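You operate a simulated robot arm through the tools that you are given. There is no shell and no other tool. Be economical: measure what you need, move in short steps, check, and stop when the job is done.

You run a simulated two-armed robot. Do the job below in one go: nothing can be reset, and whatever is moved stays where it is left.

JOB
Pick up the slim carton from the top of the front bench with one hand, pass it to the other hand and put it on the third shelf from the bottom of the wall rack. Set down upright: slim carton.

The check looks at the end state, three seconds after you hand in, the way a careful person would. Anything else that was tipped, shoved, dropped, spilled or broken makes it a failure.

ROBOT AND FRAMES
Two 7-joint arms with two-finger parallel grippers on one trunk, on a base that drives. Base frame: it is fixed to the floor where the robot stands at the start and does not move with it; the origin is under the middle of the robot, x ahead of it, y to its left, z up. Readings come in cm, degrees, newtons and seconds.
The left shoulder is at the start at [7, 13, 107.5], the right one opposite. With the tool pointing down near the work surface each hand reaches from about 22 to 52 cm from the robot's upright axis, wherever it stands, measured 20 degrees to its own side. Places, roughly: third shelf of the wall rack [390, 270, 140]. Payload 1.57 kg a hand.
The tool frame of a hand sits at the grasp point between the pads (the TCP): z along the fingers, y along the line on which they close. The tips reach 3 cm beyond it. The gripper opens to 8 cm. The fingers are 1.7 cm wide and 1.2 cm thick; the gripper's body (4 by 8.2 cm) begins 8 cm behind the TCP.
Orientation is that of the tool frame in the base frame, as [roll, pitch, yaw] about the fixed x, y, z axes, in that order (R = Rz(yaw) Ry(pitch) Rx(roll)). With the fingers straight down and closing along the base's y, the tool's x points along the base's -x, its y along +y and its z along -z.

CONTROLS
- The arms move only by the tool jog_arm. It takes "left_moves", "right_moves" or both (then of equal length, played together; a hand with none holds still); each is a list of rows, each a list of 7 numbers: the shift along the base's x, y, z in units of 30 mm (1.0 is 30 mm), then the turn, a rotation vector about the base's x, y, z in units of 4 degrees (1.0 is 4 degrees), then the closure, from 0 (fully open) to 1 (shut). In form: [[dx, dy, dz, ax, ay, az, gripper], ...]. A call has 1 to 20 rows; each row shifts and turns the commanded pose from where the row before left it. A call with a number of a shift or a turn outside -1 to 1 is refused whole. Each row takes 0.2 s and may step no farther than 5 cm and 8.6 degrees from the row before; otherwise, or with a gripper value out of range, the whole call is refused. A pose out of reach is approached as far as the arm can. The call stops where the force on the tool passes 40 N (or 10 N more than at its start, if that is more) or the arm is blocked; 0.2 s more then pass. The fingers move at their own pace (about 10.8 cm/s each) and stop on an object; they squeeze with about 35 N. The grip force told is the motor's: it shows also when the fingers shut on nothing. Time passes only in rows, and 0.2 s behind the last, so rows that do not move let the fingers close. The reply holds the time, the measured pose of the TCP, the force on the tool along the base axes, the opening and the grip force, in the units named above and with some noise, with the torque about the TCP (base axes, N m) and any sound that the robot's microphone picked up, and new pictures: "show" is both (left out), scene, wrist or none (wrist: the cameras of the hands that moved).
- Cameras (640 x 400 px; columns grow to the right, rows downward): "scene" is now at [13.57, -0.63, 129.79]; the picture's right is [-0.06, -1.00, 0.00], its down [-0.63, 0.04, -0.78] and it looks along [0.78, -0.04, -0.63] (base axes); focal length 278 px, centre (320, 200). "left" rides on the left gripper at [7.2, 0.7, -12.2] in its tool frame; the picture's right is [-0.09, 1.00, 0.00], its down [-0.84, -0.08, -0.54] and it looks along [-0.54, -0.05, 0.84] (tool axes); focal length 238 px, centre (320, 200). "right" rides on the right gripper at [7.2, -0.7, -12.2] in its tool frame; the picture's right is [0.09, 1.00, 0.00], its down [-0.84, 0.08, -0.54] and it looks along [-0.54, 0.05, 0.84] (tool axes); focal length 238 px, centre (320, 200).
- move_column(by): slides the trunk up (or, below 0, down) by that many cm; the arms and the scene camera ride with it, the base frame stays. It gives what a move gives, with no picture.
- roll_base(legs): drives the robot by 1 to 6 legs, each [ahead, left, turn to the left] in cm, cm and degrees, along the robot's own axes; the way and the turn of a leg run together, so that a leg with both is an arc; at most 150 cm and 180 degrees a leg. The arms and the cameras ride along, it lands a little off, and it stops where it bumps. It gives what a move gives, and a new picture of the scene camera.
- aim_head(pan, tilt): turns the head with the scene camera to pan (to the left, within 86 degrees either way) and tilt (down, from -29 to 69), counted from straight ahead of the robot. It gives what a move gives, and a new picture of the scene camera.
- point_at(camera, pixels): for up to 12 pixels [column, row] of the newest picture of that camera ("zoom" is the newest enlarged one), the place [x, y, z] in the base frame of the surface seen there, good to about 0.2 cm. It takes no simulated time.
- inspect(camera, box): a new picture of the part [left, top, right, bottom] of that camera's present view, enlarged. It takes no simulated time.
- sign_off(): hands the job in; it is judged then, once.

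Go step by step. Measure first, check grasps and placings, and put right what went wrong. The budget is 80 turns and 260 pictures, counting those below and the enlarged ones. Unless the task says otherwise, let go and move clear before handing in, and close with one line.

The tools are called after "Request:" as a command line: name --argument value ..., lists and objects as JSON in quotes. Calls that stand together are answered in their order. jog_arm: Moves the arms, as the interface text tells. Its arguments: {"type":"object","properties":{"left_moves":{"type":"array"},"right_moves":{"type":"array"},"show":{"type":"string","enum":["both","scene","wrist","none"]}},"required":[]} The other tools are called the same way: move_column (by) slides the trunk up or down; roll_base (legs) drives the base; aim_head (pan, tilt) turns the head that bears the scene camera; point_at (camera, pixels) gives the place of the surface under pixels of a picture; inspect (camera, box) takes an enlarged picture of a part of a camera's view; sign_off () hands the job in.

At the start:

```text
time_s: 0.0
left_tool_pos: [39.78, 10.34, 109.1]
left_ee_rot: [-179.8, 0.0, -179.8]
left_ft_force: [0.4, -0.3, 0.1]
left_ft_torque: [0.04, 0.03, -0.01]
left_grip_width: 7.99
left_grip_force: 0.0
right_tool_pos: [40.48, -24.62, 109.09]
right_ee_rot: [179.9, 0.1, 179.8]
right_ft_force: [0.4, -0.2, -0.3]
right_ft_torque: [0.01, -0.01, 0.01]
right_grip_width: 8.01
right_grip_force: 0.0
trunk travel left (down, up): [-71.3, 22.7]
robot x, y, heading: [0.16, -0.35, 0.3]
head pan, tilt: [-3.3, 39.1]
```

scene: 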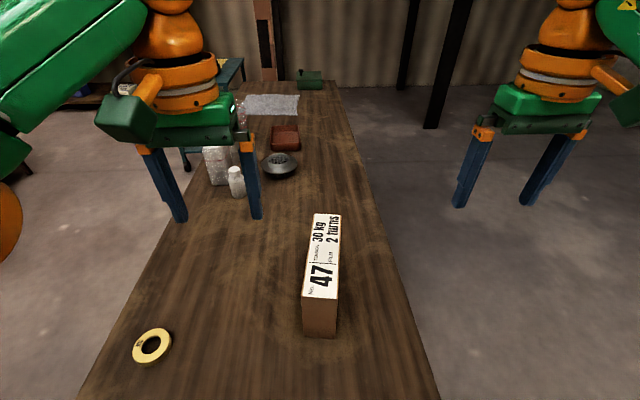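
right: 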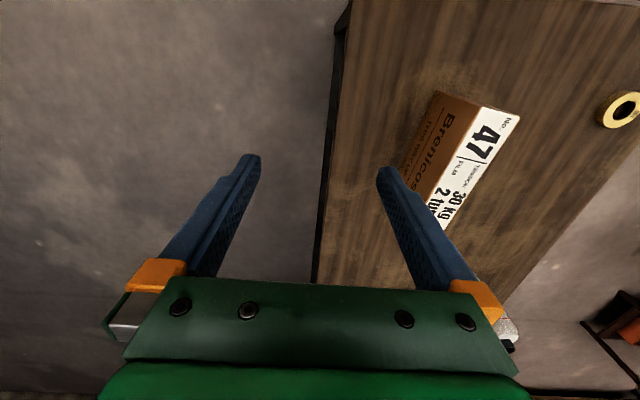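
left: 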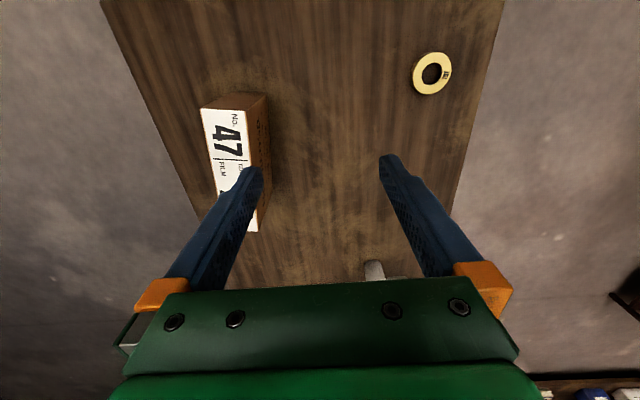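

The carton (white label top with "47", about pixels 303-340 × 213-338) lies on the bench ahead. I'll measure its corners and the bench.

Request:
point_at --camera "scene" --pixels '[[315, 216], [338, 217], [304, 295], [335, 297], [306, 334], [333, 335], [270, 300], [380, 300], [343, 240], [320, 255]]'

Request:
inspect --camera "scene" --box '[240, 190, 400, 350]'

Request:
inspect --camera "right" --box '[380, 70, 540, 230]'

```text
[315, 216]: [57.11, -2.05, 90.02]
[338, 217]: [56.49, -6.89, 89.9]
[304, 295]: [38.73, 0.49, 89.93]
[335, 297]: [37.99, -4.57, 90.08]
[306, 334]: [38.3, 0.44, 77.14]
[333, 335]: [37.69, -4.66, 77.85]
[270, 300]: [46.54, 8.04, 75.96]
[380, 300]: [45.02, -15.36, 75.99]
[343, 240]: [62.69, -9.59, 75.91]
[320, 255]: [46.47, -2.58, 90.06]
```

```text
2.50 times, centred on (320, 270) of scene
```

zoom: 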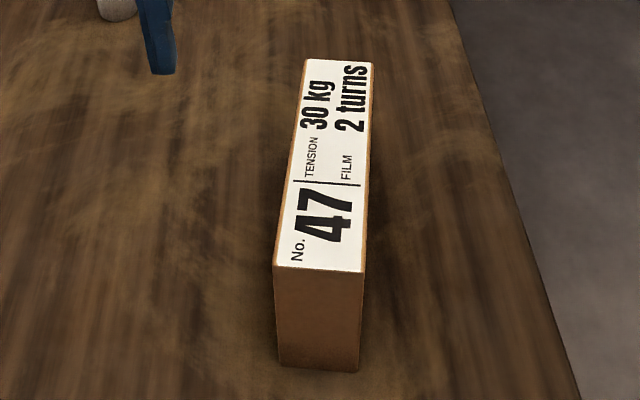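

```text
2.50 times, centred on (460, 150) of right
```

zoom: 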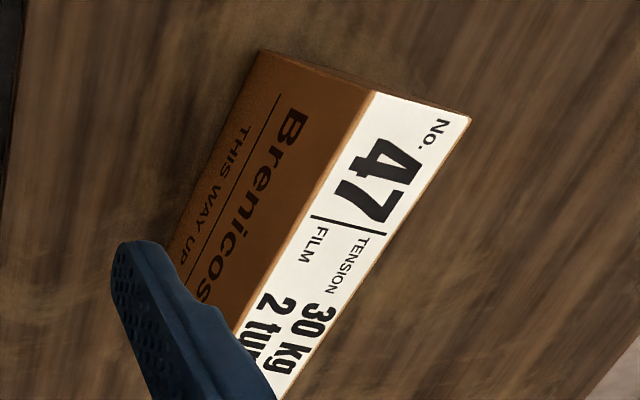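

The carton stands upright ("THIS WAY UP" reads with the label up), about 19 × 5 × 14 cm, top z≈90, bench 76, yaw ≈ -8°. Now I look at the wall rack.

Request:
aim_head --pan 35 --tilt 5

```text
time_s: 1.1
left_tool_pos: [39.73, 10.42, 109.03]
left_ee_rot: [-179.9, 0.0, -179.9]
left_ft_force: [0.5, 0.6, 0.0]
left_ft_torque: [0.01, 0.03, -0.02]
left_grip_width: 7.99
left_grip_force: 0.1
right_tool_pos: [40.33, -24.57, 109.1]
right_ee_rot: [-180.0, 0.1, 179.9]
right_ft_force: [0.5, -0.2, -0.3]
right_ft_torque: [-0.01, -0.01, 0.04]
right_grip_width: 7.99
right_grip_force: 0.1
trunk travel left (down, up): [-71.3, 22.7]
robot x, y, heading: [-0.26, 0.04, -0.0]
head pan, tilt: [35.0, 5.0]
```

scene: 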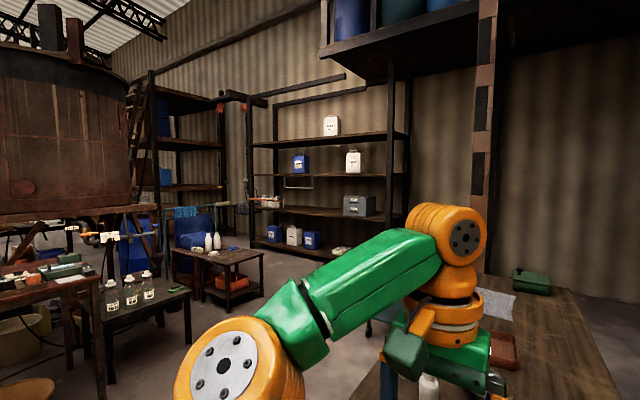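

The rack is at pixels (250–410, 85–280). I enlarge it and measure its shelves.

Request:
inspect --camera "scene" --box '[230, 75, 430, 275]'

Request:
inspect --camera "scene" --box '[0, 150, 330, 400]'

Request:
point_at --camera "scene" --pixels '[[258, 243], [335, 251], [285, 206], [380, 220], [265, 175], [330, 176], [383, 177], [258, 145], [330, 138], [385, 135], [253, 190], [405, 190]]'

```text
2.00 times, centred on (330, 175) of scene
```

zoom: 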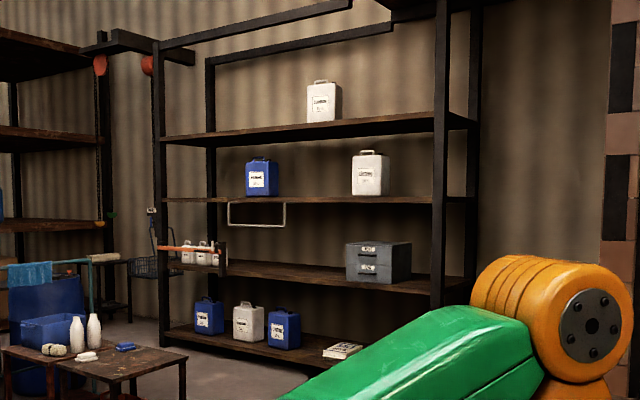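

```text
1.60 times, centred on (165, 275) of scene
```

zoom: 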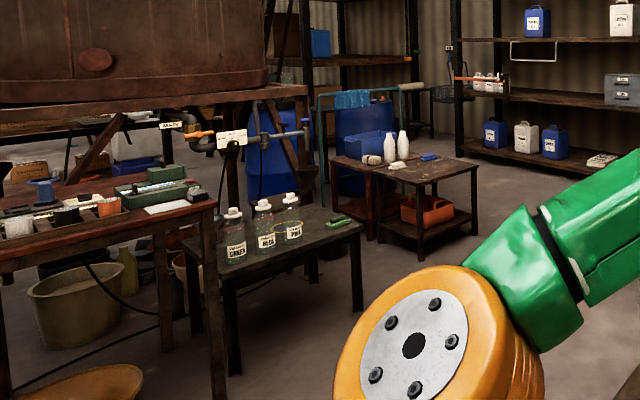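

```text
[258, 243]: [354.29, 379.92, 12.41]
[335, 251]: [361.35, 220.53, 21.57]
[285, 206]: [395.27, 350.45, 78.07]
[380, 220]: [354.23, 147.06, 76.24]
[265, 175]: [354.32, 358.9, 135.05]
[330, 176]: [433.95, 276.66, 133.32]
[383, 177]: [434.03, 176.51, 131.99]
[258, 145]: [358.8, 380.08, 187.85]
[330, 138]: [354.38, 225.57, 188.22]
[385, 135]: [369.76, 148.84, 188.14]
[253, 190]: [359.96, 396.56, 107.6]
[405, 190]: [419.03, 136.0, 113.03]
```

Third shelf: surface near z≈137, front edge x≈354, ~50 cm clearance above, so it's free for a forward-tilted hand. Next I bring the right hand above the far part of the carton and move the left one aside.

Request:
aim_head --pan 0 --tilt 40

Request:
jog_arm --right_moves '[[0.42, 0.875, 0, 0, 0, -0.244, 0], [0.42, 0.875, 0, 0, 0, -0.244, 0], [0.42, 0.875, 0, 0, 0, -0.244, 0], [0.42, 0.875, 0, 0, 0, -0.244, 0], [0.42, 0.875, 0, 0, 0, -0.244, 0], [0.42, 0.875, 0, 0, 0, -0.244, 0], [0.42, 0.875, 0, 0, 0, -0.244, 0], [0.42, 0.875, 0, 0, 0, -0.244, 0], [0, 0, 0, 0, 0, 0, 0]]' --left_moves '[[0, 0.3, 0, 0, 0, 0, 0], [0, 0.3, 0, 0, 0, 0, 0], [0, 0.3, 0, 0, 0, 0, 0], [0, 0.3, 0, 0, 0, 0, 0], [0, 0.3, 0, 0, 0, 0, 0], [0, 0.3, 0, 0, 0, 0, 0], [0, 0.3, 0, 0, 0, 0, 0], [0, 0.3, 0, 0, 0, 0, 0], [0, 0, 0, 0, 0, 0, 0]]'

```text
time_s: 2.1
left_tool_pos: [39.74, 10.45, 109.09]
left_ee_rot: [-179.9, 0.1, -179.8]
left_ft_force: [0.6, -0.4, -0.1]
left_ft_torque: [0.0, 0.01, -0.03]
left_grip_width: 8.04
left_grip_force: 0.1
right_tool_pos: [40.25, -24.6, 109.1]
right_ee_rot: [180.0, 0.1, 179.9]
right_ft_force: [-0.2, -0.5, -0.4]
right_ft_torque: [0.01, -0.02, 0.02]
right_grip_width: 7.99
right_grip_force: 0.0
trunk travel left (down, up): [-71.3, 22.7]
robot x, y, heading: [0.05, -0.01, -0.1]
head pan, tilt: [0.0, 40.0]
```

scene: 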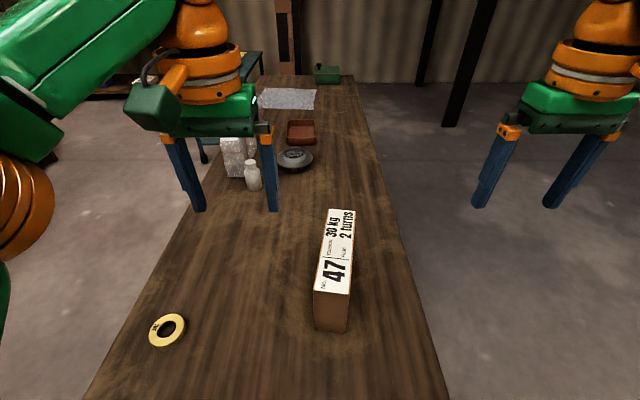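

```text
time_s: 4.1
left_tool_pos: [39.72, 17.56, 109.08]
left_ee_rot: [-179.8, 0.0, -179.8]
left_ft_force: [0.4, 0.8, 1.1]
left_ft_torque: [-0.01, 0.03, 0.05]
left_grip_width: 8.0
left_grip_force: 0.1
right_tool_pos: [42.21, -8.07, 107.21]
right_ee_rot: [-180.0, 0.0, 172.0]
right_ft_force: [-0.1, 0.1, 0.2]
right_ft_torque: [-0.03, 0.01, 0.01]
right_grip_width: 8.0
right_grip_force: 0.0
right hand out of reach, approached as far as the arm can: row 3, 4, 5, 6, 7, 8
trunk travel left (down, up): [-71.3, 22.7]
robot x, y, heading: [-0.21, 0.13, -0.1]
head pan, tilt: [0.0, 40.0]
```

scene: 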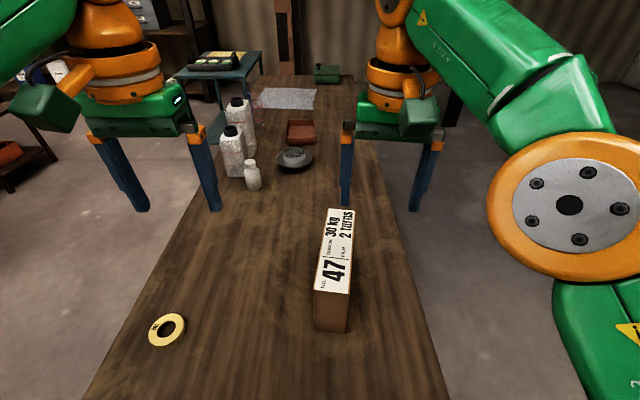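
right: 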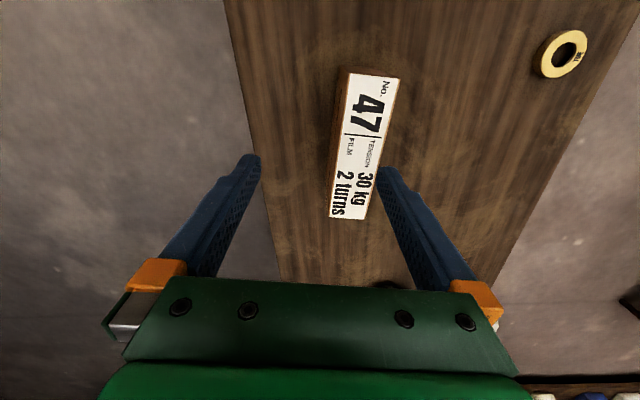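
left: 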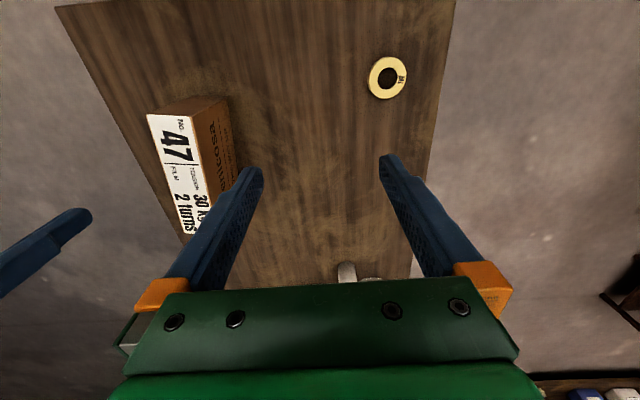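

The right hand couldn't get that far across (stopped at [42.2, -8.1]). I check the bench's near edge before shifting the base.

Request:
aim_head --pan 0 --tilt 69

```text
time_s: 5.0
left_tool_pos: [39.72, 17.56, 109.0]
left_ee_rot: [180.0, 0.0, -179.8]
left_ft_force: [-0.2, -0.3, 0.6]
left_ft_torque: [0.0, 0.01, -0.01]
left_grip_width: 8.01
left_grip_force: 0.1
right_tool_pos: [42.36, -7.94, 107.26]
right_ee_rot: [180.0, 0.1, 172.1]
right_ft_force: [0.7, 0.4, 0.7]
right_ft_torque: [-0.03, 0.03, 0.03]
right_grip_width: 8.01
right_grip_force: 0.0
trunk travel left (down, up): [-71.3, 22.7]
robot x, y, heading: [-0.34, -0.0, -0.2]
head pan, tilt: [0.0, 68.8]
```

scene: 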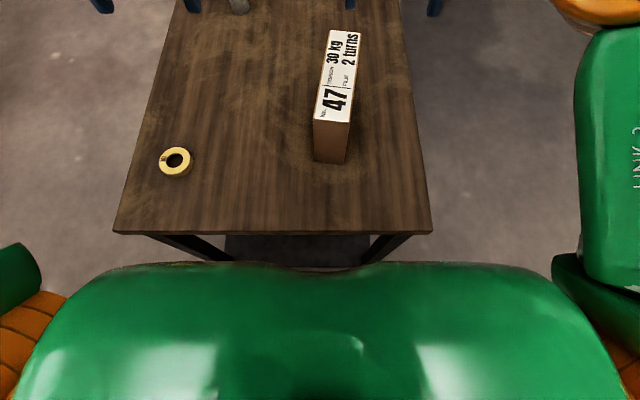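

The bench's near edge is at row ~232. I measure it.

Request:
point_at --camera "scene" --pixels '[[120, 231], [270, 232], [428, 232], [320, 300], [300, 262], [345, 34], [317, 118], [352, 122]]'

```text
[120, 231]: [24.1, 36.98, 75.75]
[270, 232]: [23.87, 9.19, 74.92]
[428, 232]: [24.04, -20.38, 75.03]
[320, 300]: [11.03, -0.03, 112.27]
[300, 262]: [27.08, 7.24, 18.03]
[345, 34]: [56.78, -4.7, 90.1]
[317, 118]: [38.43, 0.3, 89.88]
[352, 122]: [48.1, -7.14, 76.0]
```

Bench edge is x=24, so I won't drive forward. I slide the base 13 cm left so the carton falls in the right arm's natural reach.

Request:
roll_base --legs '[[0, 13, 0]]'

Request:
aim_head --pan -15 --tilt 45

```text
time_s: 6.3
left_tool_pos: [39.82, 30.48, 109.12]
left_ee_rot: [180.0, 0.0, -180.0]
left_ft_force: [-0.8, -0.4, 0.0]
left_ft_torque: [-0.02, 0.01, 0.02]
left_grip_width: 8.01
left_grip_force: 0.1
right_tool_pos: [42.35, 4.95, 107.28]
right_ee_rot: [179.8, 0.1, 171.9]
right_ft_force: [-0.2, -0.8, -0.3]
right_ft_torque: [0.04, -0.02, -0.04]
right_grip_width: 7.98
right_grip_force: 0.0
trunk travel left (down, up): [-71.3, 22.7]
robot x, y, heading: [0.08, 13.35, 0.2]
head pan, tilt: [0.0, 68.8]
```

scene: 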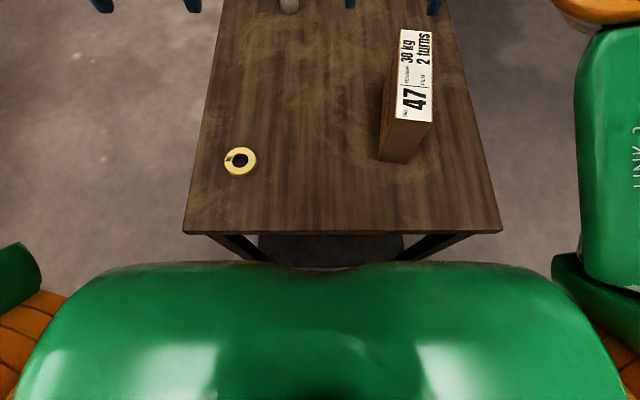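

```text
time_s: 7.2
left_tool_pos: [39.72, 30.69, 109.02]
left_ee_rot: [-179.8, 0.0, -180.0]
left_ft_force: [-0.6, -0.6, 0.0]
left_ft_torque: [0.04, -0.04, -0.04]
left_grip_width: 8.01
left_grip_force: 0.1
right_tool_pos: [42.31, 5.14, 107.3]
right_ee_rot: [-180.0, 0.1, 171.9]
right_ft_force: [-0.1, -0.1, 0.7]
right_ft_torque: [0.0, -0.01, 0.01]
right_grip_width: 7.99
right_grip_force: 0.0
trunk travel left (down, up): [-71.3, 22.7]
robot x, y, heading: [-0.03, 13.32, -0.1]
head pan, tilt: [-15.0, 45.0]
```

scene: 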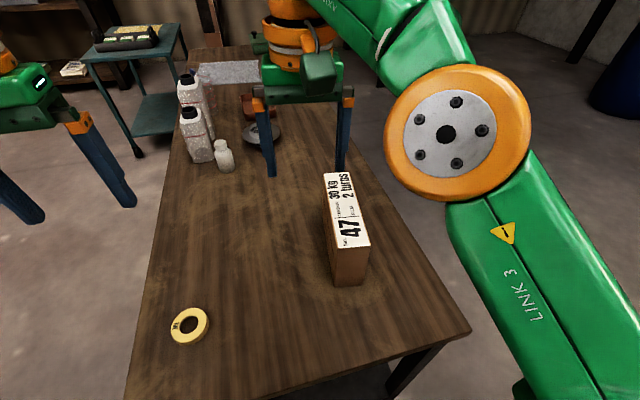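

Base is now at y≈13.3. I move the right hand to above carton point [48.8, -3.45].

Request:
jog_arm --right_moves '[[0, -0.72, 0, 0, 0, 0, 0], [0, -0.72, 0, 0, 0, 0, 0], [0.72, -0.72, 0, 0, 0, 0, 0], [0.72, -0.72, 0, 0, 0, 0, 0], [0.72, 0, 0, 0, 0, 0, 0], [0, 0, 0, 0, 0, 0, 0]]'

```text
time_s: 8.6
left_tool_pos: [39.73, 30.69, 109.17]
left_ee_rot: [-179.9, -0.1, -179.9]
left_ft_force: [0.1, 0.9, 0.6]
left_ft_torque: [0.01, 0.01, -0.02]
left_grip_width: 8.0
left_grip_force: 0.1
right_tool_pos: [44.64, -3.68, 105.87]
right_ee_rot: [179.9, 0.2, 171.8]
right_ft_force: [-0.4, -0.8, 1.2]
right_ft_torque: [-0.01, 0.01, 0.03]
right_grip_width: 8.0
right_grip_force: 0.0
right hand out of reach, approached as far as the arm can: row 3, 4, 5
trunk travel left (down, up): [-71.3, 22.7]
robot x, y, heading: [-0.03, 13.07, 0.1]
head pan, tilt: [-15.0, 45.0]
```

scene: 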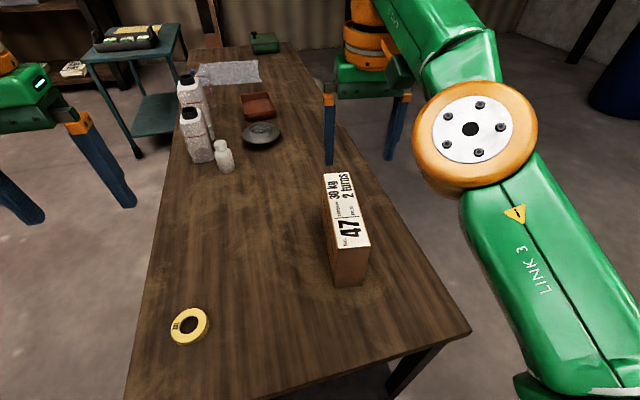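
right: 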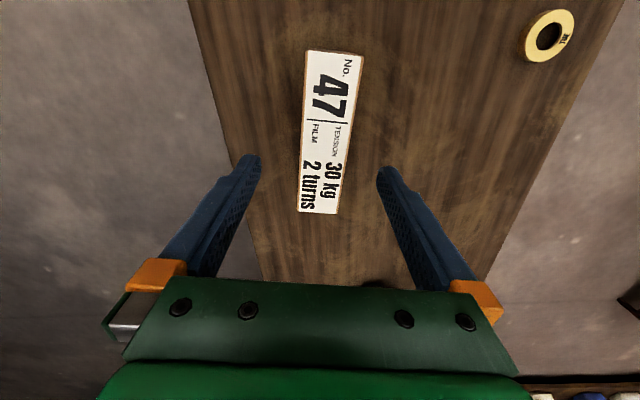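

Reach at this height ends at x=44.6; it grows lower down, so I go down to just above the carton (tips ~z 92.5).

Request:
jog_arm --right_moves '[[0, 0, -0.7, 0, 0, 0, 0], [0, 0, -0.7, 0, 0, 0, 0], [0, 0, -0.7, 0, 0, 0, 0], [0.35, 0, -0.7, 0, 0, 0, 0], [0.35, 0, -0.6, 0, 0, 0, 0], [0.35, 0.04, 0, 0, 0, 0, 0], [0.35, 0.04, 0, 0, 0, 0, 0], [0, 0, 0, 0, 0, 0, 0]]'

```text
time_s: 10.4
left_tool_pos: [39.73, 30.54, 108.95]
left_ee_rot: [180.0, 0.1, -180.0]
left_ft_force: [0.5, 0.1, 0.0]
left_ft_torque: [-0.02, 0.04, -0.01]
left_grip_width: 7.99
left_grip_force: 0.0
right_tool_pos: [48.07, -3.02, 95.56]
right_ee_rot: [180.0, 0.1, 171.9]
right_ft_force: [-1.1, 0.6, -0.4]
right_ft_torque: [-0.01, 0.0, -0.02]
right_grip_width: 8.0
right_grip_force: 0.1
right hand out of reach, approached as far as the arm can: row 1, 7
trunk travel left (down, up): [-71.3, 22.7]
robot x, y, heading: [0.42, 13.15, -0.1]
head pan, tilt: [-15.0, 45.0]
```

scene: 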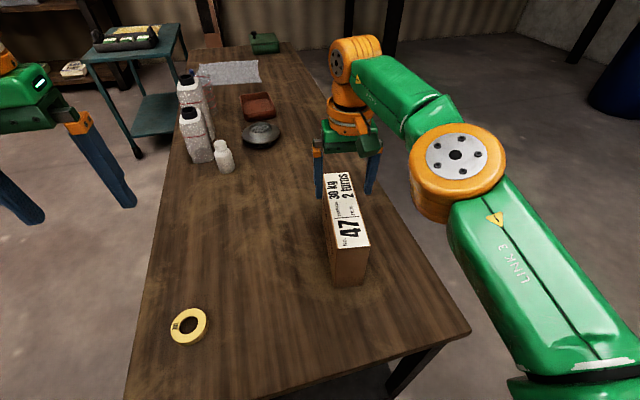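
right: 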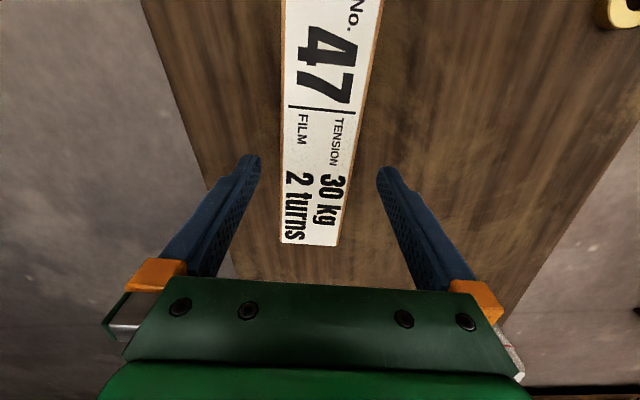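

At [48.1, -3.0, 95.6]; fingers straddle the carton in the wrist picture (left 255, right 380 around 283–360 near the tip level). Down 8.5 cm to put the TCP 3 cm below the top, and close.

Request:
jog_arm --right_moves '[[0.1, -0.1, -0.6, 0, 0, 0, 0], [0.1, -0.03, -0.6, 0, 0, 0, 0], [0, 0, -0.6, 0, 0, 0, 0], [0, 0, -0.6, 0, 0, 0, 0], [0, 0, -0.45, 0, 0, 0, 0], [0, 0, 0, 0, 0, 0, 0], [0, 0, 0, 0, 0, 0, 0.5], [0, 0, 0, 0, 0, 0, 1], [0, 0, 0, 0, 0, 0, 1], [0, 0, 0, 0, 0, 0, 1]]'

```text
time_s: 12.6
left_tool_pos: [39.67, 30.65, 109.1]
left_ee_rot: [180.0, 0.0, -180.0]
left_ft_force: [0.4, -0.7, 0.3]
left_ft_torque: [0.0, 0.01, -0.05]
left_grip_width: 7.99
left_grip_force: 0.2
right_tool_pos: [49.02, -3.4, 87.02]
right_ee_rot: [180.0, 0.0, 172.0]
right_ft_force: [-1.8, -0.6, -0.2]
right_ft_torque: [-0.13, -0.31, -0.07]
right_grip_width: 5.97
right_grip_force: 35.3
trunk travel left (down, up): [-71.3, 22.7]
robot x, y, heading: [0.09, 13.7, -0.3]
head pan, tilt: [-15.0, 45.0]
```

scene: 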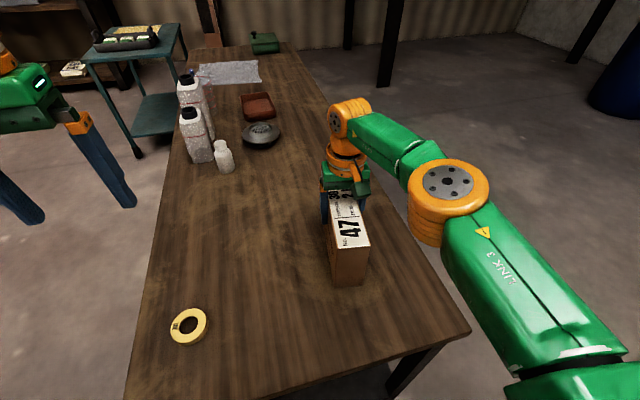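
right: 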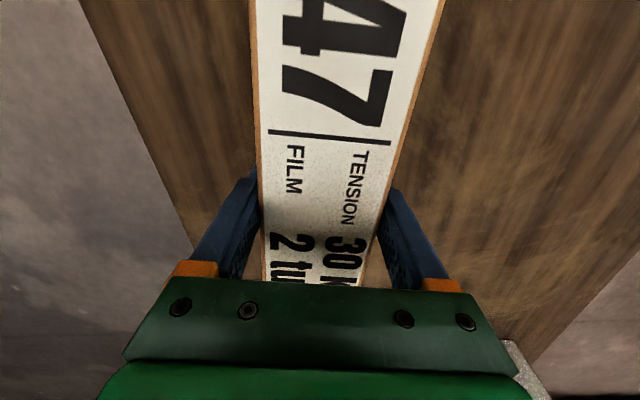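

Gripped: 5.97 cm at 35 N. I lift using the trunk, which keeps the arm geometry.

Request:
move_column --by 20

Request:
aim_head --pan -10 --tilt 50

```text
time_s: 14.7
left_tool_pos: [39.92, 30.55, 129.04]
left_ee_rot: [-180.0, -0.1, 179.9]
left_ft_force: [0.8, -0.3, -0.5]
left_ft_torque: [-0.01, 0.02, -0.03]
left_grip_width: 8.03
left_grip_force: 0.1
right_tool_pos: [49.17, -3.32, 106.93]
right_ee_rot: [-180.0, 0.0, 172.0]
right_ft_force: [-0.9, -0.1, -7.6]
right_ft_torque: [0.03, -0.03, 0.0]
right_grip_width: 6.0
right_grip_force: 34.7
trunk travel left (down, up): [-91.3, 2.7]
robot x, y, heading: [0.32, 13.26, -0.0]
head pan, tilt: [-15.0, 45.0]
```

```text
time_s: 15.4
left_tool_pos: [39.89, 30.62, 128.98]
left_ee_rot: [-180.0, -0.1, -179.9]
left_ft_force: [0.3, 0.0, 0.0]
left_ft_torque: [0.02, 0.01, -0.03]
left_grip_width: 7.97
left_grip_force: 0.1
right_tool_pos: [49.06, -3.36, 106.84]
right_ee_rot: [-180.0, 0.0, 172.0]
right_ft_force: [-0.2, 0.1, -6.2]
right_ft_torque: [-0.01, -0.08, -0.01]
right_grip_width: 5.96
right_grip_force: 34.8
trunk travel left (down, up): [-91.3, 2.7]
robot x, y, heading: [-0.16, 13.18, -0.0]
head pan, tilt: [-10.0, 50.0]
```

scene: 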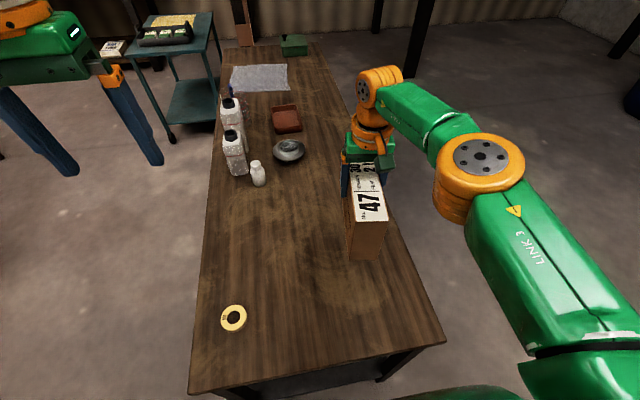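

Carton is lifted (weight ≈0.65 kg). Now I tilt the left hand's fingers forward (55°) and yaw the right hand -27° so the carton's near end points to the left arm.

Request:
jog_arm --left_moves '[[0, 0, 0, 0, -0.982, 0, 0], [0, 0, 0, 0, -0.982, 0, 0], [0, 0, 0, 0, -0.982, 0, 0], [0, 0, 0, 0, -0.982, 0, 0], [0, 0, 0, 0, -0.982, 0, 0], [0, 0, 0, 0, -0.982, 0, 0], [0, 0, 0, 0, -0.982, 0, 0], [0, 0, 0, 0, -0.982, 0, 0], [0, 0, 0, 0, -0.982, 0, 0], [0, 0, 0, 0, -0.982, 0, 0], [0, 0, 0, 0, -0.982, 0, 0], [0, 0, 0, 0, -0.982, 0, 0], [0, 0, 0, 0, -0.982, 0, 0], [0, 0, 0, 0, -0.982, 0, 0], [0, 0, 0, 0, 0, 0, 0]]' --right_moves '[[0, 0, 0, 0, 0, -0.5, 1], [0, 0, 0, 0, 0, -0.5, 1], [0, 0, 0, 0, 0, -0.5, 1], [0, 0, 0, 0, 0, -0.5, 1], [0, 0, 0, 0, 0, -0.5, 1], [0, 0, 0, 0, 0, -0.5, 1], [0, 0, 0, 0, 0, -0.5, 1], [0, 0, 0, 0, 0, -0.5, 1], [0, 0, 0, 0, 0, -0.5, 1], [0, 0, 0, 0, 0, -0.5, 1], [0, 0, 0, 0, 0, -0.5, 1], [0, 0, 0, 0, 0, -0.5, 1], [0, 0, 0, 0, 0, -0.5, 1], [0, 0, 0, 0, 0, -0.25, 1], [0, 0, 0, 0, 0, 0, 1]]'

```text
time_s: 18.6
left_tool_pos: [39.91, 30.58, 129.09]
left_ee_rot: [180.0, 54.9, 179.9]
left_ft_force: [-0.5, 0.0, 0.7]
left_ft_torque: [0.02, -0.03, -0.02]
left_grip_width: 8.0
left_grip_force: 0.0
right_tool_pos: [49.1, -3.41, 107.0]
right_ee_rot: [179.9, 0.0, 144.9]
right_ft_force: [-1.2, 0.4, -6.7]
right_ft_torque: [-0.02, -0.07, -0.02]
right_grip_width: 6.0
right_grip_force: 35.1
trunk travel left (down, up): [-91.3, 2.7]
robot x, y, heading: [-0.1, 13.34, -0.2]
head pan, tilt: [-10.0, 50.0]
```

scene: 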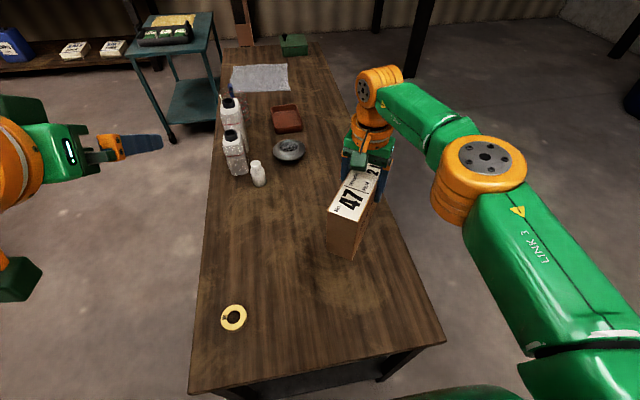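
right: 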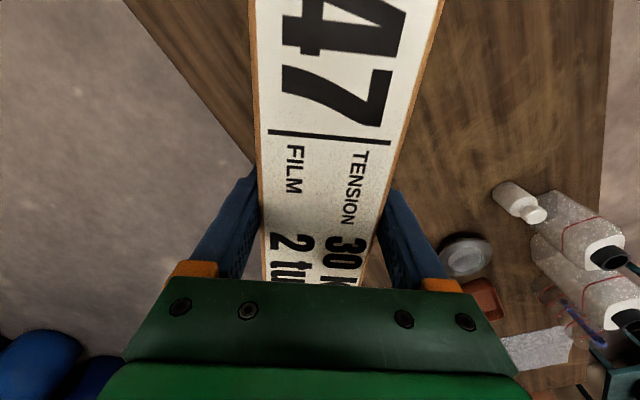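
left: 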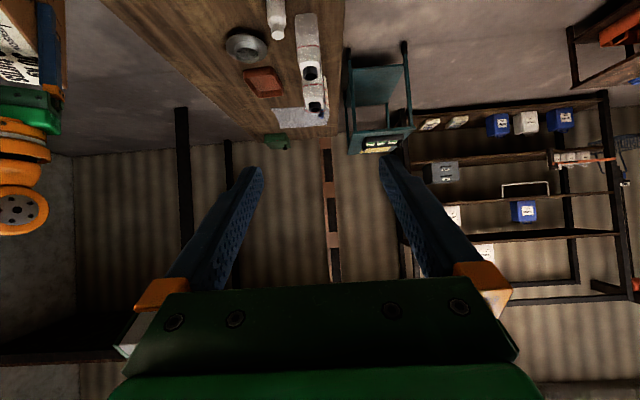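

Both reached exactly. I measure the carton's present corners.

Request:
point_at --camera "scene" --pixels '[[333, 212], [363, 220], [331, 250], [352, 257], [378, 172]]'

Request:
inspect --camera "scene" --box '[300, 140, 420, 270]'

```text
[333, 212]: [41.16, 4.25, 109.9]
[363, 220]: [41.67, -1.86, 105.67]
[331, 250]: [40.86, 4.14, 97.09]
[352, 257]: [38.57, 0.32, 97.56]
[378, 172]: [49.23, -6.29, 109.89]
```

```text
3.08 times, centred on (360, 205) of scene
```

zoom: 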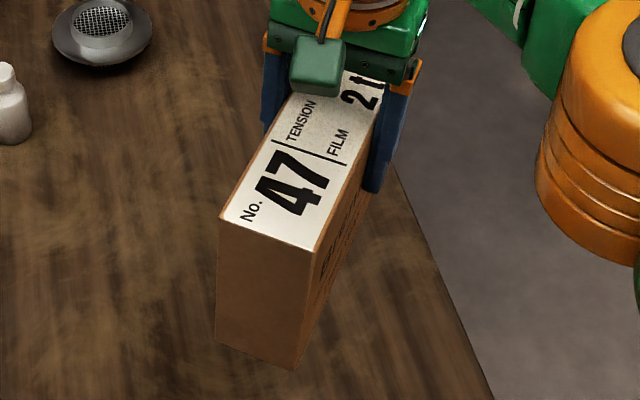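

Near end of the carton ≈[40.2, 2.9]. To give the left arm room I shift the carton right/down a bit (-3.6, -8, -6 cm), and bring the left hand, yawed -35°, to a pre-grasp 12 cm behind its grasp point.

Request:
jog_arm --right_moves '[[-0.2, -0.445, -0.333, 0, 0, 0, 1], [-0.2, -0.445, -0.333, 0, 0, 0, 1], [-0.2, -0.445, -0.333, 0, 0, 0, 1], [-0.2, -0.445, -0.333, 0, 0, 0, 1], [-0.2, -0.445, -0.333, 0, 0, 0, 1], [-0.2, -0.445, -0.333, 0, 0, 0, 1], [0, 0, 0, 0, 0, 0, 1], [0, 0, 0, 0, 0, 0, 1], [0, 0, 0, 0, 0, 0, 1], [0, 0, 0, 0, 0, 0, 1], [0, 0, 0, 0, 0, 0, 1]]' --left_moves '[[-0.163, -0.79, -0.54, 0, 0, -0.625, 0], [-0.163, -0.79, -0.54, 0, 0, -0.625, 0], [-0.163, -0.79, -0.54, 0, 0, -0.625, 0], [-0.163, -0.79, -0.54, 0, 0, -0.625, 0], [-0.163, -0.79, -0.54, 0, 0, -0.625, 0], [-0.163, -0.79, -0.54, 0, 0, -0.625, 0], [-0.163, -0.79, -0.54, 0, 0, -0.625, 0], [-0.163, -0.79, -0.54, 0, 0, -0.625, 0], [-0.163, -0.79, -0.54, 0, 0, -0.625, 0], [-0.163, -0.79, -0.54, 0, 0, -0.625, 0], [0, 0, 0, 0, 0, 0, 0]]'

```text
time_s: 21.0
left_tool_pos: [35.42, 6.78, 113.03]
left_ee_rot: [-179.9, 54.9, 155.0]
left_ft_force: [-0.5, -0.1, 0.3]
left_ft_torque: [-0.01, 0.01, 0.01]
left_grip_width: 7.98
left_grip_force: 0.0
left hand out of reach, approached as far as the arm can: row 4
right_tool_pos: [45.59, -11.42, 100.69]
right_ee_rot: [-180.0, 0.0, 144.9]
right_ft_force: [-0.6, -0.6, -6.8]
right_ft_torque: [0.01, -0.06, -0.03]
right_grip_width: 5.98
right_grip_force: 35.0
trunk travel left (down, up): [-91.3, 2.7]
robot x, y, heading: [0.18, 13.51, -0.4]
head pan, tilt: [-10.0, 50.0]
```

scene: 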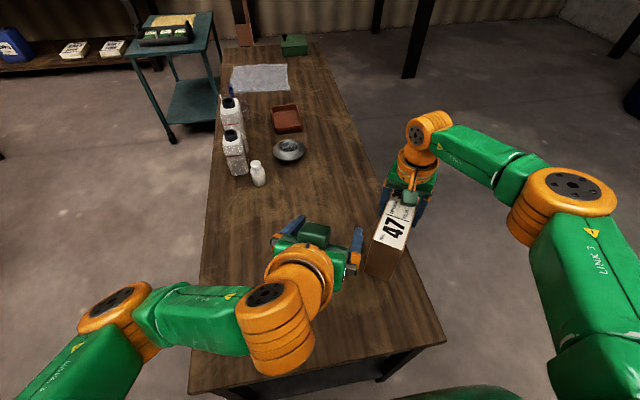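
right: 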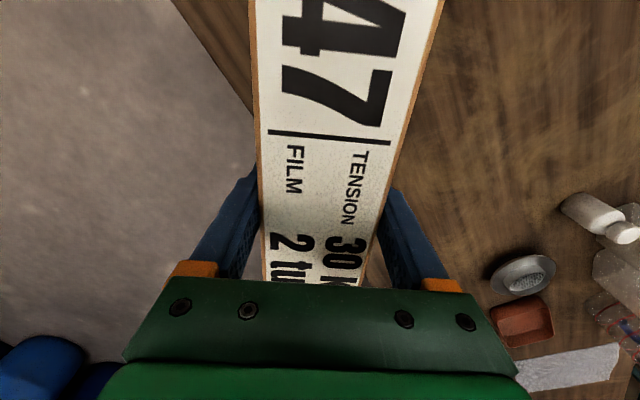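
left: 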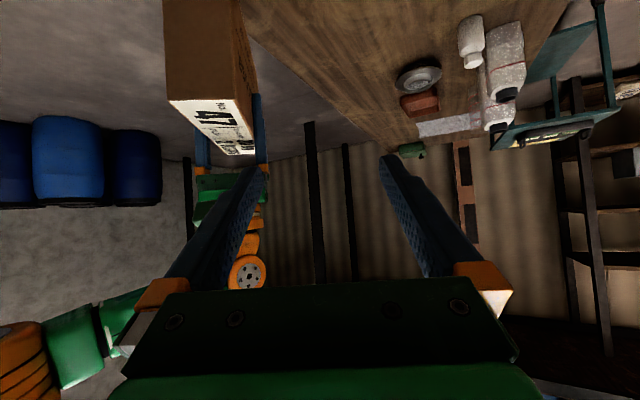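

The left arm follows well; it's at [35.4, 6.8, 113]. I finish the last stretch to the pre-grasp.

Request:
jog_arm --left_moves '[[-0.19, -0.79, -0.58, 0, 0, -0.625, 0], [-0.19, -0.79, -0.58, 0, 0, -0.625, 0], [-0.19, -0.79, -0.58, 0, 0, -0.625, 0], [-0.19, -0.79, -0.58, 0, 0, -0.625, 0], [0, 0, 0, 0, 0, 0, 0]]'

Request:
inspect --camera "scene" --box '[280, 140, 480, 310]'

Request:
point_at --camera "scene" --pixels '[[377, 243], [403, 252], [395, 225], [409, 223]]'

```text
time_s: 22.2
left_tool_pos: [33.02, -2.86, 105.73]
left_ee_rot: [-179.9, 54.9, 145.0]
left_ft_force: [0.7, -0.8, -0.4]
left_ft_torque: [-0.01, -0.01, 0.0]
left_grip_width: 8.0
left_grip_force: 0.2
right_tool_pos: [45.63, -11.43, 100.74]
right_ee_rot: [179.9, 0.0, 144.9]
right_ft_force: [0.0, -0.3, -7.3]
right_ft_torque: [-0.07, -0.07, 0.01]
right_grip_width: 5.98
right_grip_force: 35.1
trunk travel left (down, up): [-91.3, 2.7]
robot x, y, heading: [-0.25, 13.15, -0.1]
head pan, tilt: [-10.0, 50.0]
```

scene: 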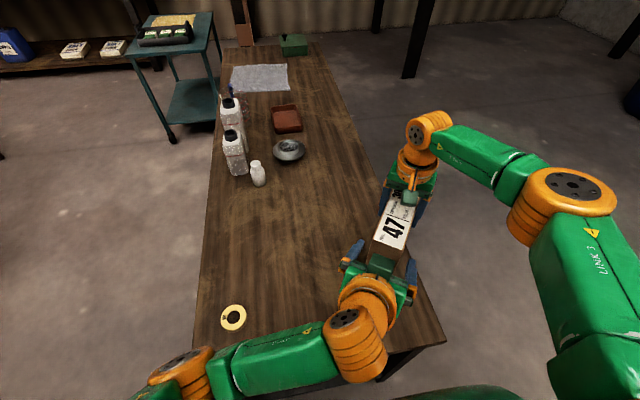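
left: 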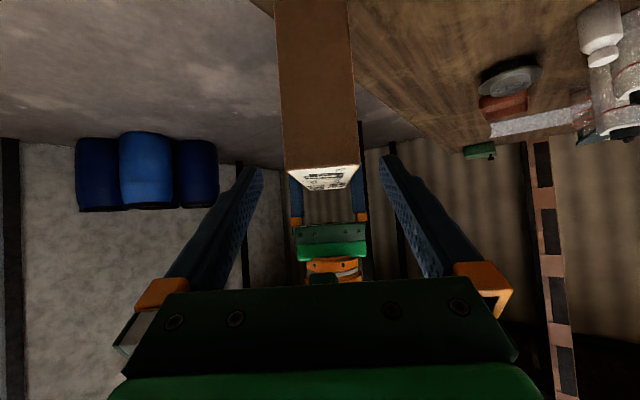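

```text
2.35 times, centred on (380, 225) of scene
```

zoom: 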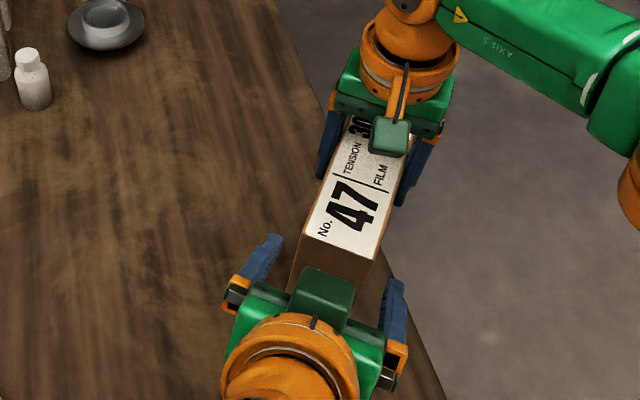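

```text
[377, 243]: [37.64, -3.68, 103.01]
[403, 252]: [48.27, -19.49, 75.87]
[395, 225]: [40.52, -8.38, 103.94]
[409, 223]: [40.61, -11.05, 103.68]
```

Alignment looks right: carton near face is centred between left fingers (pixels 280–360 vs fingers 250–390). I check what the dark-green block atop the left hand is before closing in.

Request:
point_at --camera "zoom" --pixels '[[325, 288], [325, 275], [345, 300], [300, 300], [388, 135], [388, 150], [310, 240], [370, 262], [342, 252], [250, 272], [395, 310]]'

```text
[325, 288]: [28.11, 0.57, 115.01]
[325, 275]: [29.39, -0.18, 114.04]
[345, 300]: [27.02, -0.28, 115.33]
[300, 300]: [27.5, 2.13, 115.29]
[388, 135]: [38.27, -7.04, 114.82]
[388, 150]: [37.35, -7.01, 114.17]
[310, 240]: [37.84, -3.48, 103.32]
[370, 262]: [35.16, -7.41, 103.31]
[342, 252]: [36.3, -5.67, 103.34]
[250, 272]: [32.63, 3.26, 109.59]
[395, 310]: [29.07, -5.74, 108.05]
```

That block is on the left hand body (top 115, behind the 8 cm line); after a 11.5 cm advance it stays ~3 cm under the right camera box. I advance along the tool axis.

Request:
jog_arm --left_moves '[[0.429, -0.3, -0.367, 0, 0, 0, 0], [0.429, -0.3, -0.367, 0, 0, 0, 0], [0.429, -0.3, -0.367, 0, 0, 0, 0], [0.429, -0.3, -0.367, 0, 0, 0, 0], [0.429, -0.3, -0.367, 0, 0, 0, 0], [0.429, -0.3, -0.367, 0, 0, 0, 0], [0, 0, 0, 0, 0, 0, 0]]'

Request:
inspect --camera "scene" --box '[320, 140, 480, 290]'

```text
time_s: 23.1
left_tool_pos: [39.01, -3.21, 99.72]
left_ee_rot: [174.8, 52.8, 142.1]
left_ft_force: [-13.8, -8.1, 1.9]
left_ft_torque: [-0.06, 0.23, -0.67]
left_grip_width: 8.0
left_grip_force: 0.1
right_tool_pos: [46.2, -11.05, 101.0]
right_ee_rot: [179.0, 0.4, 144.8]
right_ft_force: [12.6, 7.5, -7.3]
right_ft_torque: [0.13, -0.4, -1.0]
right_grip_width: 6.41
right_grip_force: 34.8
trunk travel left (down, up): [-91.3, 2.7]
robot x, y, heading: [-0.04, 13.18, 0.1]
head pan, tilt: [-10.0, 50.0]
stopped in row 4 (right hand): the force on the tool passed its limit at 43 N (the readings are from after the stop); the commanded pose is now the measured one
```

scene: 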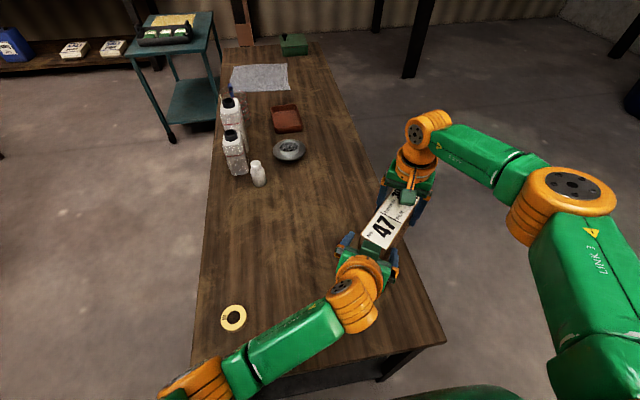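
left: 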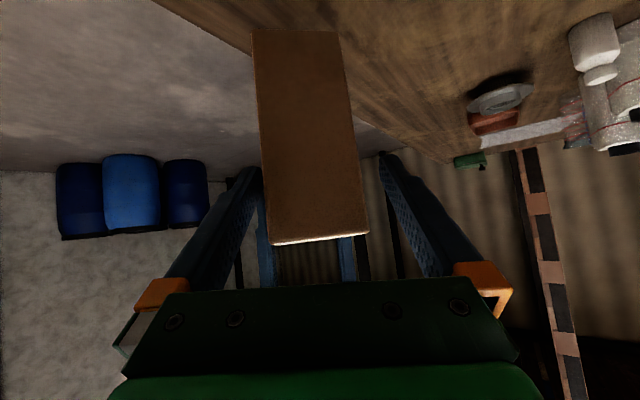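

```text
2.67 times, centred on (400, 215) of scene
```

zoom: 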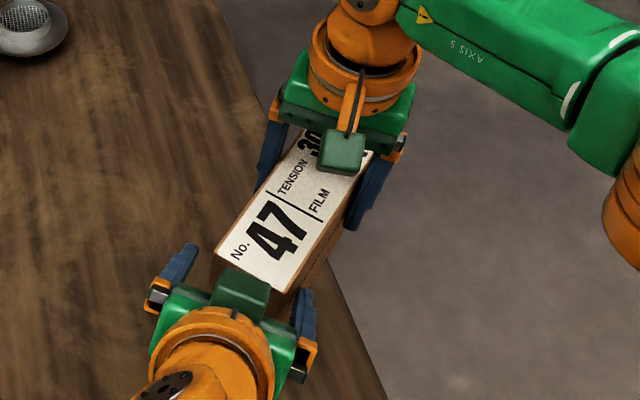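

The left hand was deflected sideways (~3 cm toward +n) and its right finger pressed the carton's right side; the grip still holds (6.4 cm, slightly twisted). I back the left hand straight out along its axis and re-measure.

Request:
jog_arm --left_moves '[[-0.3, 0.183, 0.265, 0, 0, 0, 0], [-0.41, 0.25, 0.36, 0, 0, 0, 0], [-0.41, 0.25, 0.36, 0, 0, 0, 0], [-0.41, 0.25, 0.36, 0, 0, 0, 0], [-0.41, 0.25, 0.36, 0, 0, 0, 0], [0, 0, 0, 0, 0, 0, 0]]'

Request:
inspect --camera "scene" --box '[320, 140, 480, 290]'

```text
time_s: 24.5
left_tool_pos: [33.4, 0.86, 104.23]
left_ee_rot: [173.1, 52.2, 141.2]
left_ft_force: [1.1, -0.2, 0.7]
left_ft_torque: [0.02, -0.01, 0.03]
left_grip_width: 8.0
left_grip_force: 0.0
right_tool_pos: [45.99, -11.16, 100.86]
right_ee_rot: [179.3, 0.4, 144.8]
right_ft_force: [1.0, -0.2, -8.1]
right_ft_torque: [-0.03, -0.05, -0.01]
right_grip_width: 6.04
right_grip_force: 35.3
trunk travel left (down, up): [-91.3, 2.7]
robot x, y, heading: [-0.34, 13.46, -0.3]
head pan, tilt: [-10.0, 50.0]
```

scene: 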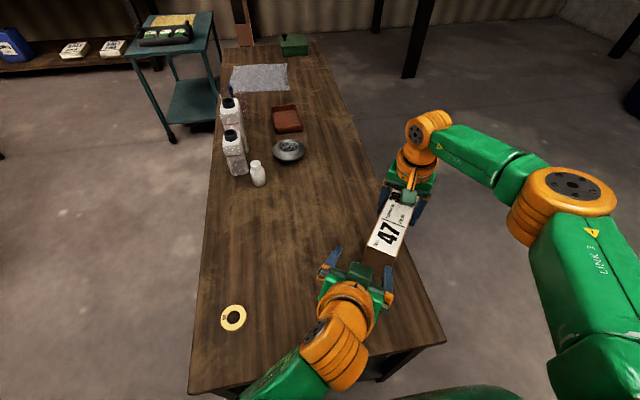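
left: 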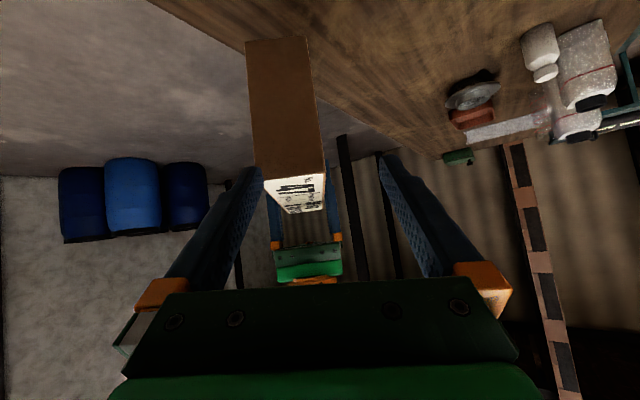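

```text
2.67 times, centred on (400, 215) of scene
```

zoom: 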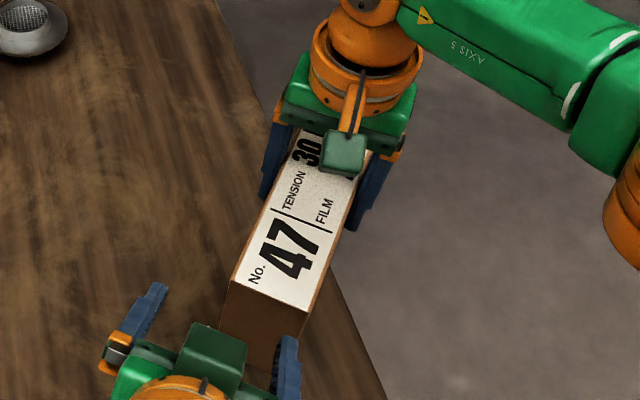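

The carton sprang back aligned; the left wrist drifted because that pose is at a joint limit. I retreat left, and use a more sideways hand-over: carton and left hand both yawed to -65°.

Request:
jog_arm --left_moves '[[0.133, 0.41, 0.215, -0.63, 0.06, -0.68, 0], [0.133, 0.41, 0.215, -0.63, 0.06, -0.68, 0], [0.133, 0.41, 0.215, 0, 0, -0.936, 0], [0.133, 0.41, 0.215, 0, 0, -0.936, 0], [0.133, 0.41, 0.215, 0, 0, -0.936, 0], [0.133, 0.41, 0.215, 0, 0, -0.936, 0], [0.133, 0.41, 0.215, 0, 0, -0.936, 0], [0.133, 0.41, 0.215, 0, 0, -0.936, 0], [0.133, 0.41, 0.215, 0, 0, -0.936, 0], [0, 0, 0, 0, 0, 0, 0], [0, 0, 0, 0, 0, 0, 0], [0, 0, 0, 0, 0, 0, 0], [0, 0, 0, 0, 0, 0, 0]]' --right_moves '[[0, 0, 0, 0, 0, 0, 1], [0, 0, 0, 0, 0, 0, 1], [0, 0, 0, 0, 0, 0, 1], [0, 0, 0, 0, 0, 0, 1], [0, 0, 0, 0, 0, -0.93, 1], [0, 0, 0, 0, 0, -0.93, 1], [0, 0, 0, 0, 0, -0.93, 1], [0, 0, 0, 0, 0, -0.93, 1], [0, 0, 0, 0, 0, -0.93, 1], [0, 0, 0, 0, 0, -0.93, 1], [0, 0, 0, 0, 0, -0.93, 1], [0, 0, 0, 0, 0, -0.93, 1], [0, 0, 0, 0, 0, 0, 1]]'

```text
time_s: 27.3
left_tool_pos: [36.72, 11.31, 110.79]
left_ee_rot: [-177.4, 55.5, 116.7]
left_ft_force: [0.0, 0.1, 0.0]
left_ft_torque: [0.01, 0.01, 0.0]
left_grip_width: 8.01
left_grip_force: 0.1
right_tool_pos: [45.92, -11.24, 100.85]
right_ee_rot: [179.3, 0.4, 115.0]
right_ft_force: [0.9, -0.2, -7.6]
right_ft_torque: [-0.09, -0.05, -0.01]
right_grip_width: 6.03
right_grip_force: 35.8
trunk travel left (down, up): [-91.3, 2.7]
robot x, y, heading: [0.01, 13.26, -0.2]
head pan, tilt: [-10.0, 50.0]
```

scene: 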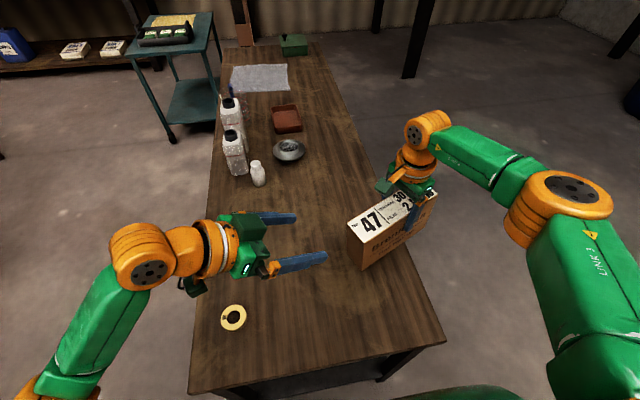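
right: 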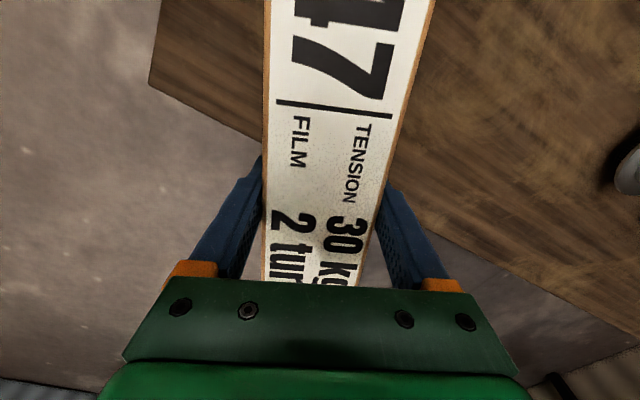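
left: 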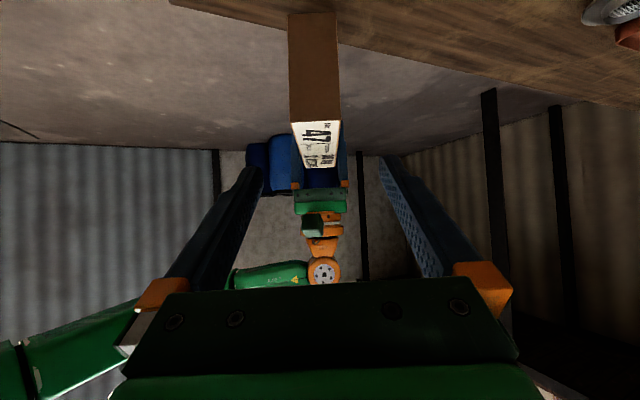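

Now the left arm looks relaxed and reached cleanly. I measure the carton's corners.

Request:
inspect --camera "scene" --box '[320, 150, 480, 290]'

Request:
point_at --camera "scene" --pixels '[[348, 223], [363, 243], [349, 252], [364, 268], [385, 202], [372, 214], [434, 190], [400, 208], [380, 255]]'

```text
2.86 times, centred on (400, 220) of scene
```

zoom: 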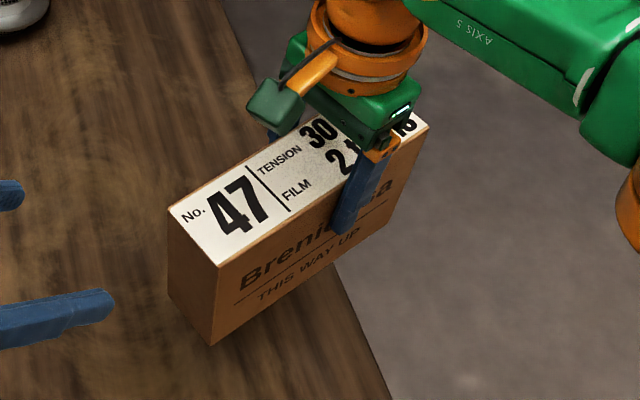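

```text
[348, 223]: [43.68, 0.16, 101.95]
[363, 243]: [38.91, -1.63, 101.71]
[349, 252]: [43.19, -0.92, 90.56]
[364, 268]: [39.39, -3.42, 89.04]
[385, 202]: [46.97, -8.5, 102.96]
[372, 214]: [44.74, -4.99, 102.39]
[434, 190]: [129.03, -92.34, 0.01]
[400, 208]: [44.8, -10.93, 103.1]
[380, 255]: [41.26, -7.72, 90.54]
```

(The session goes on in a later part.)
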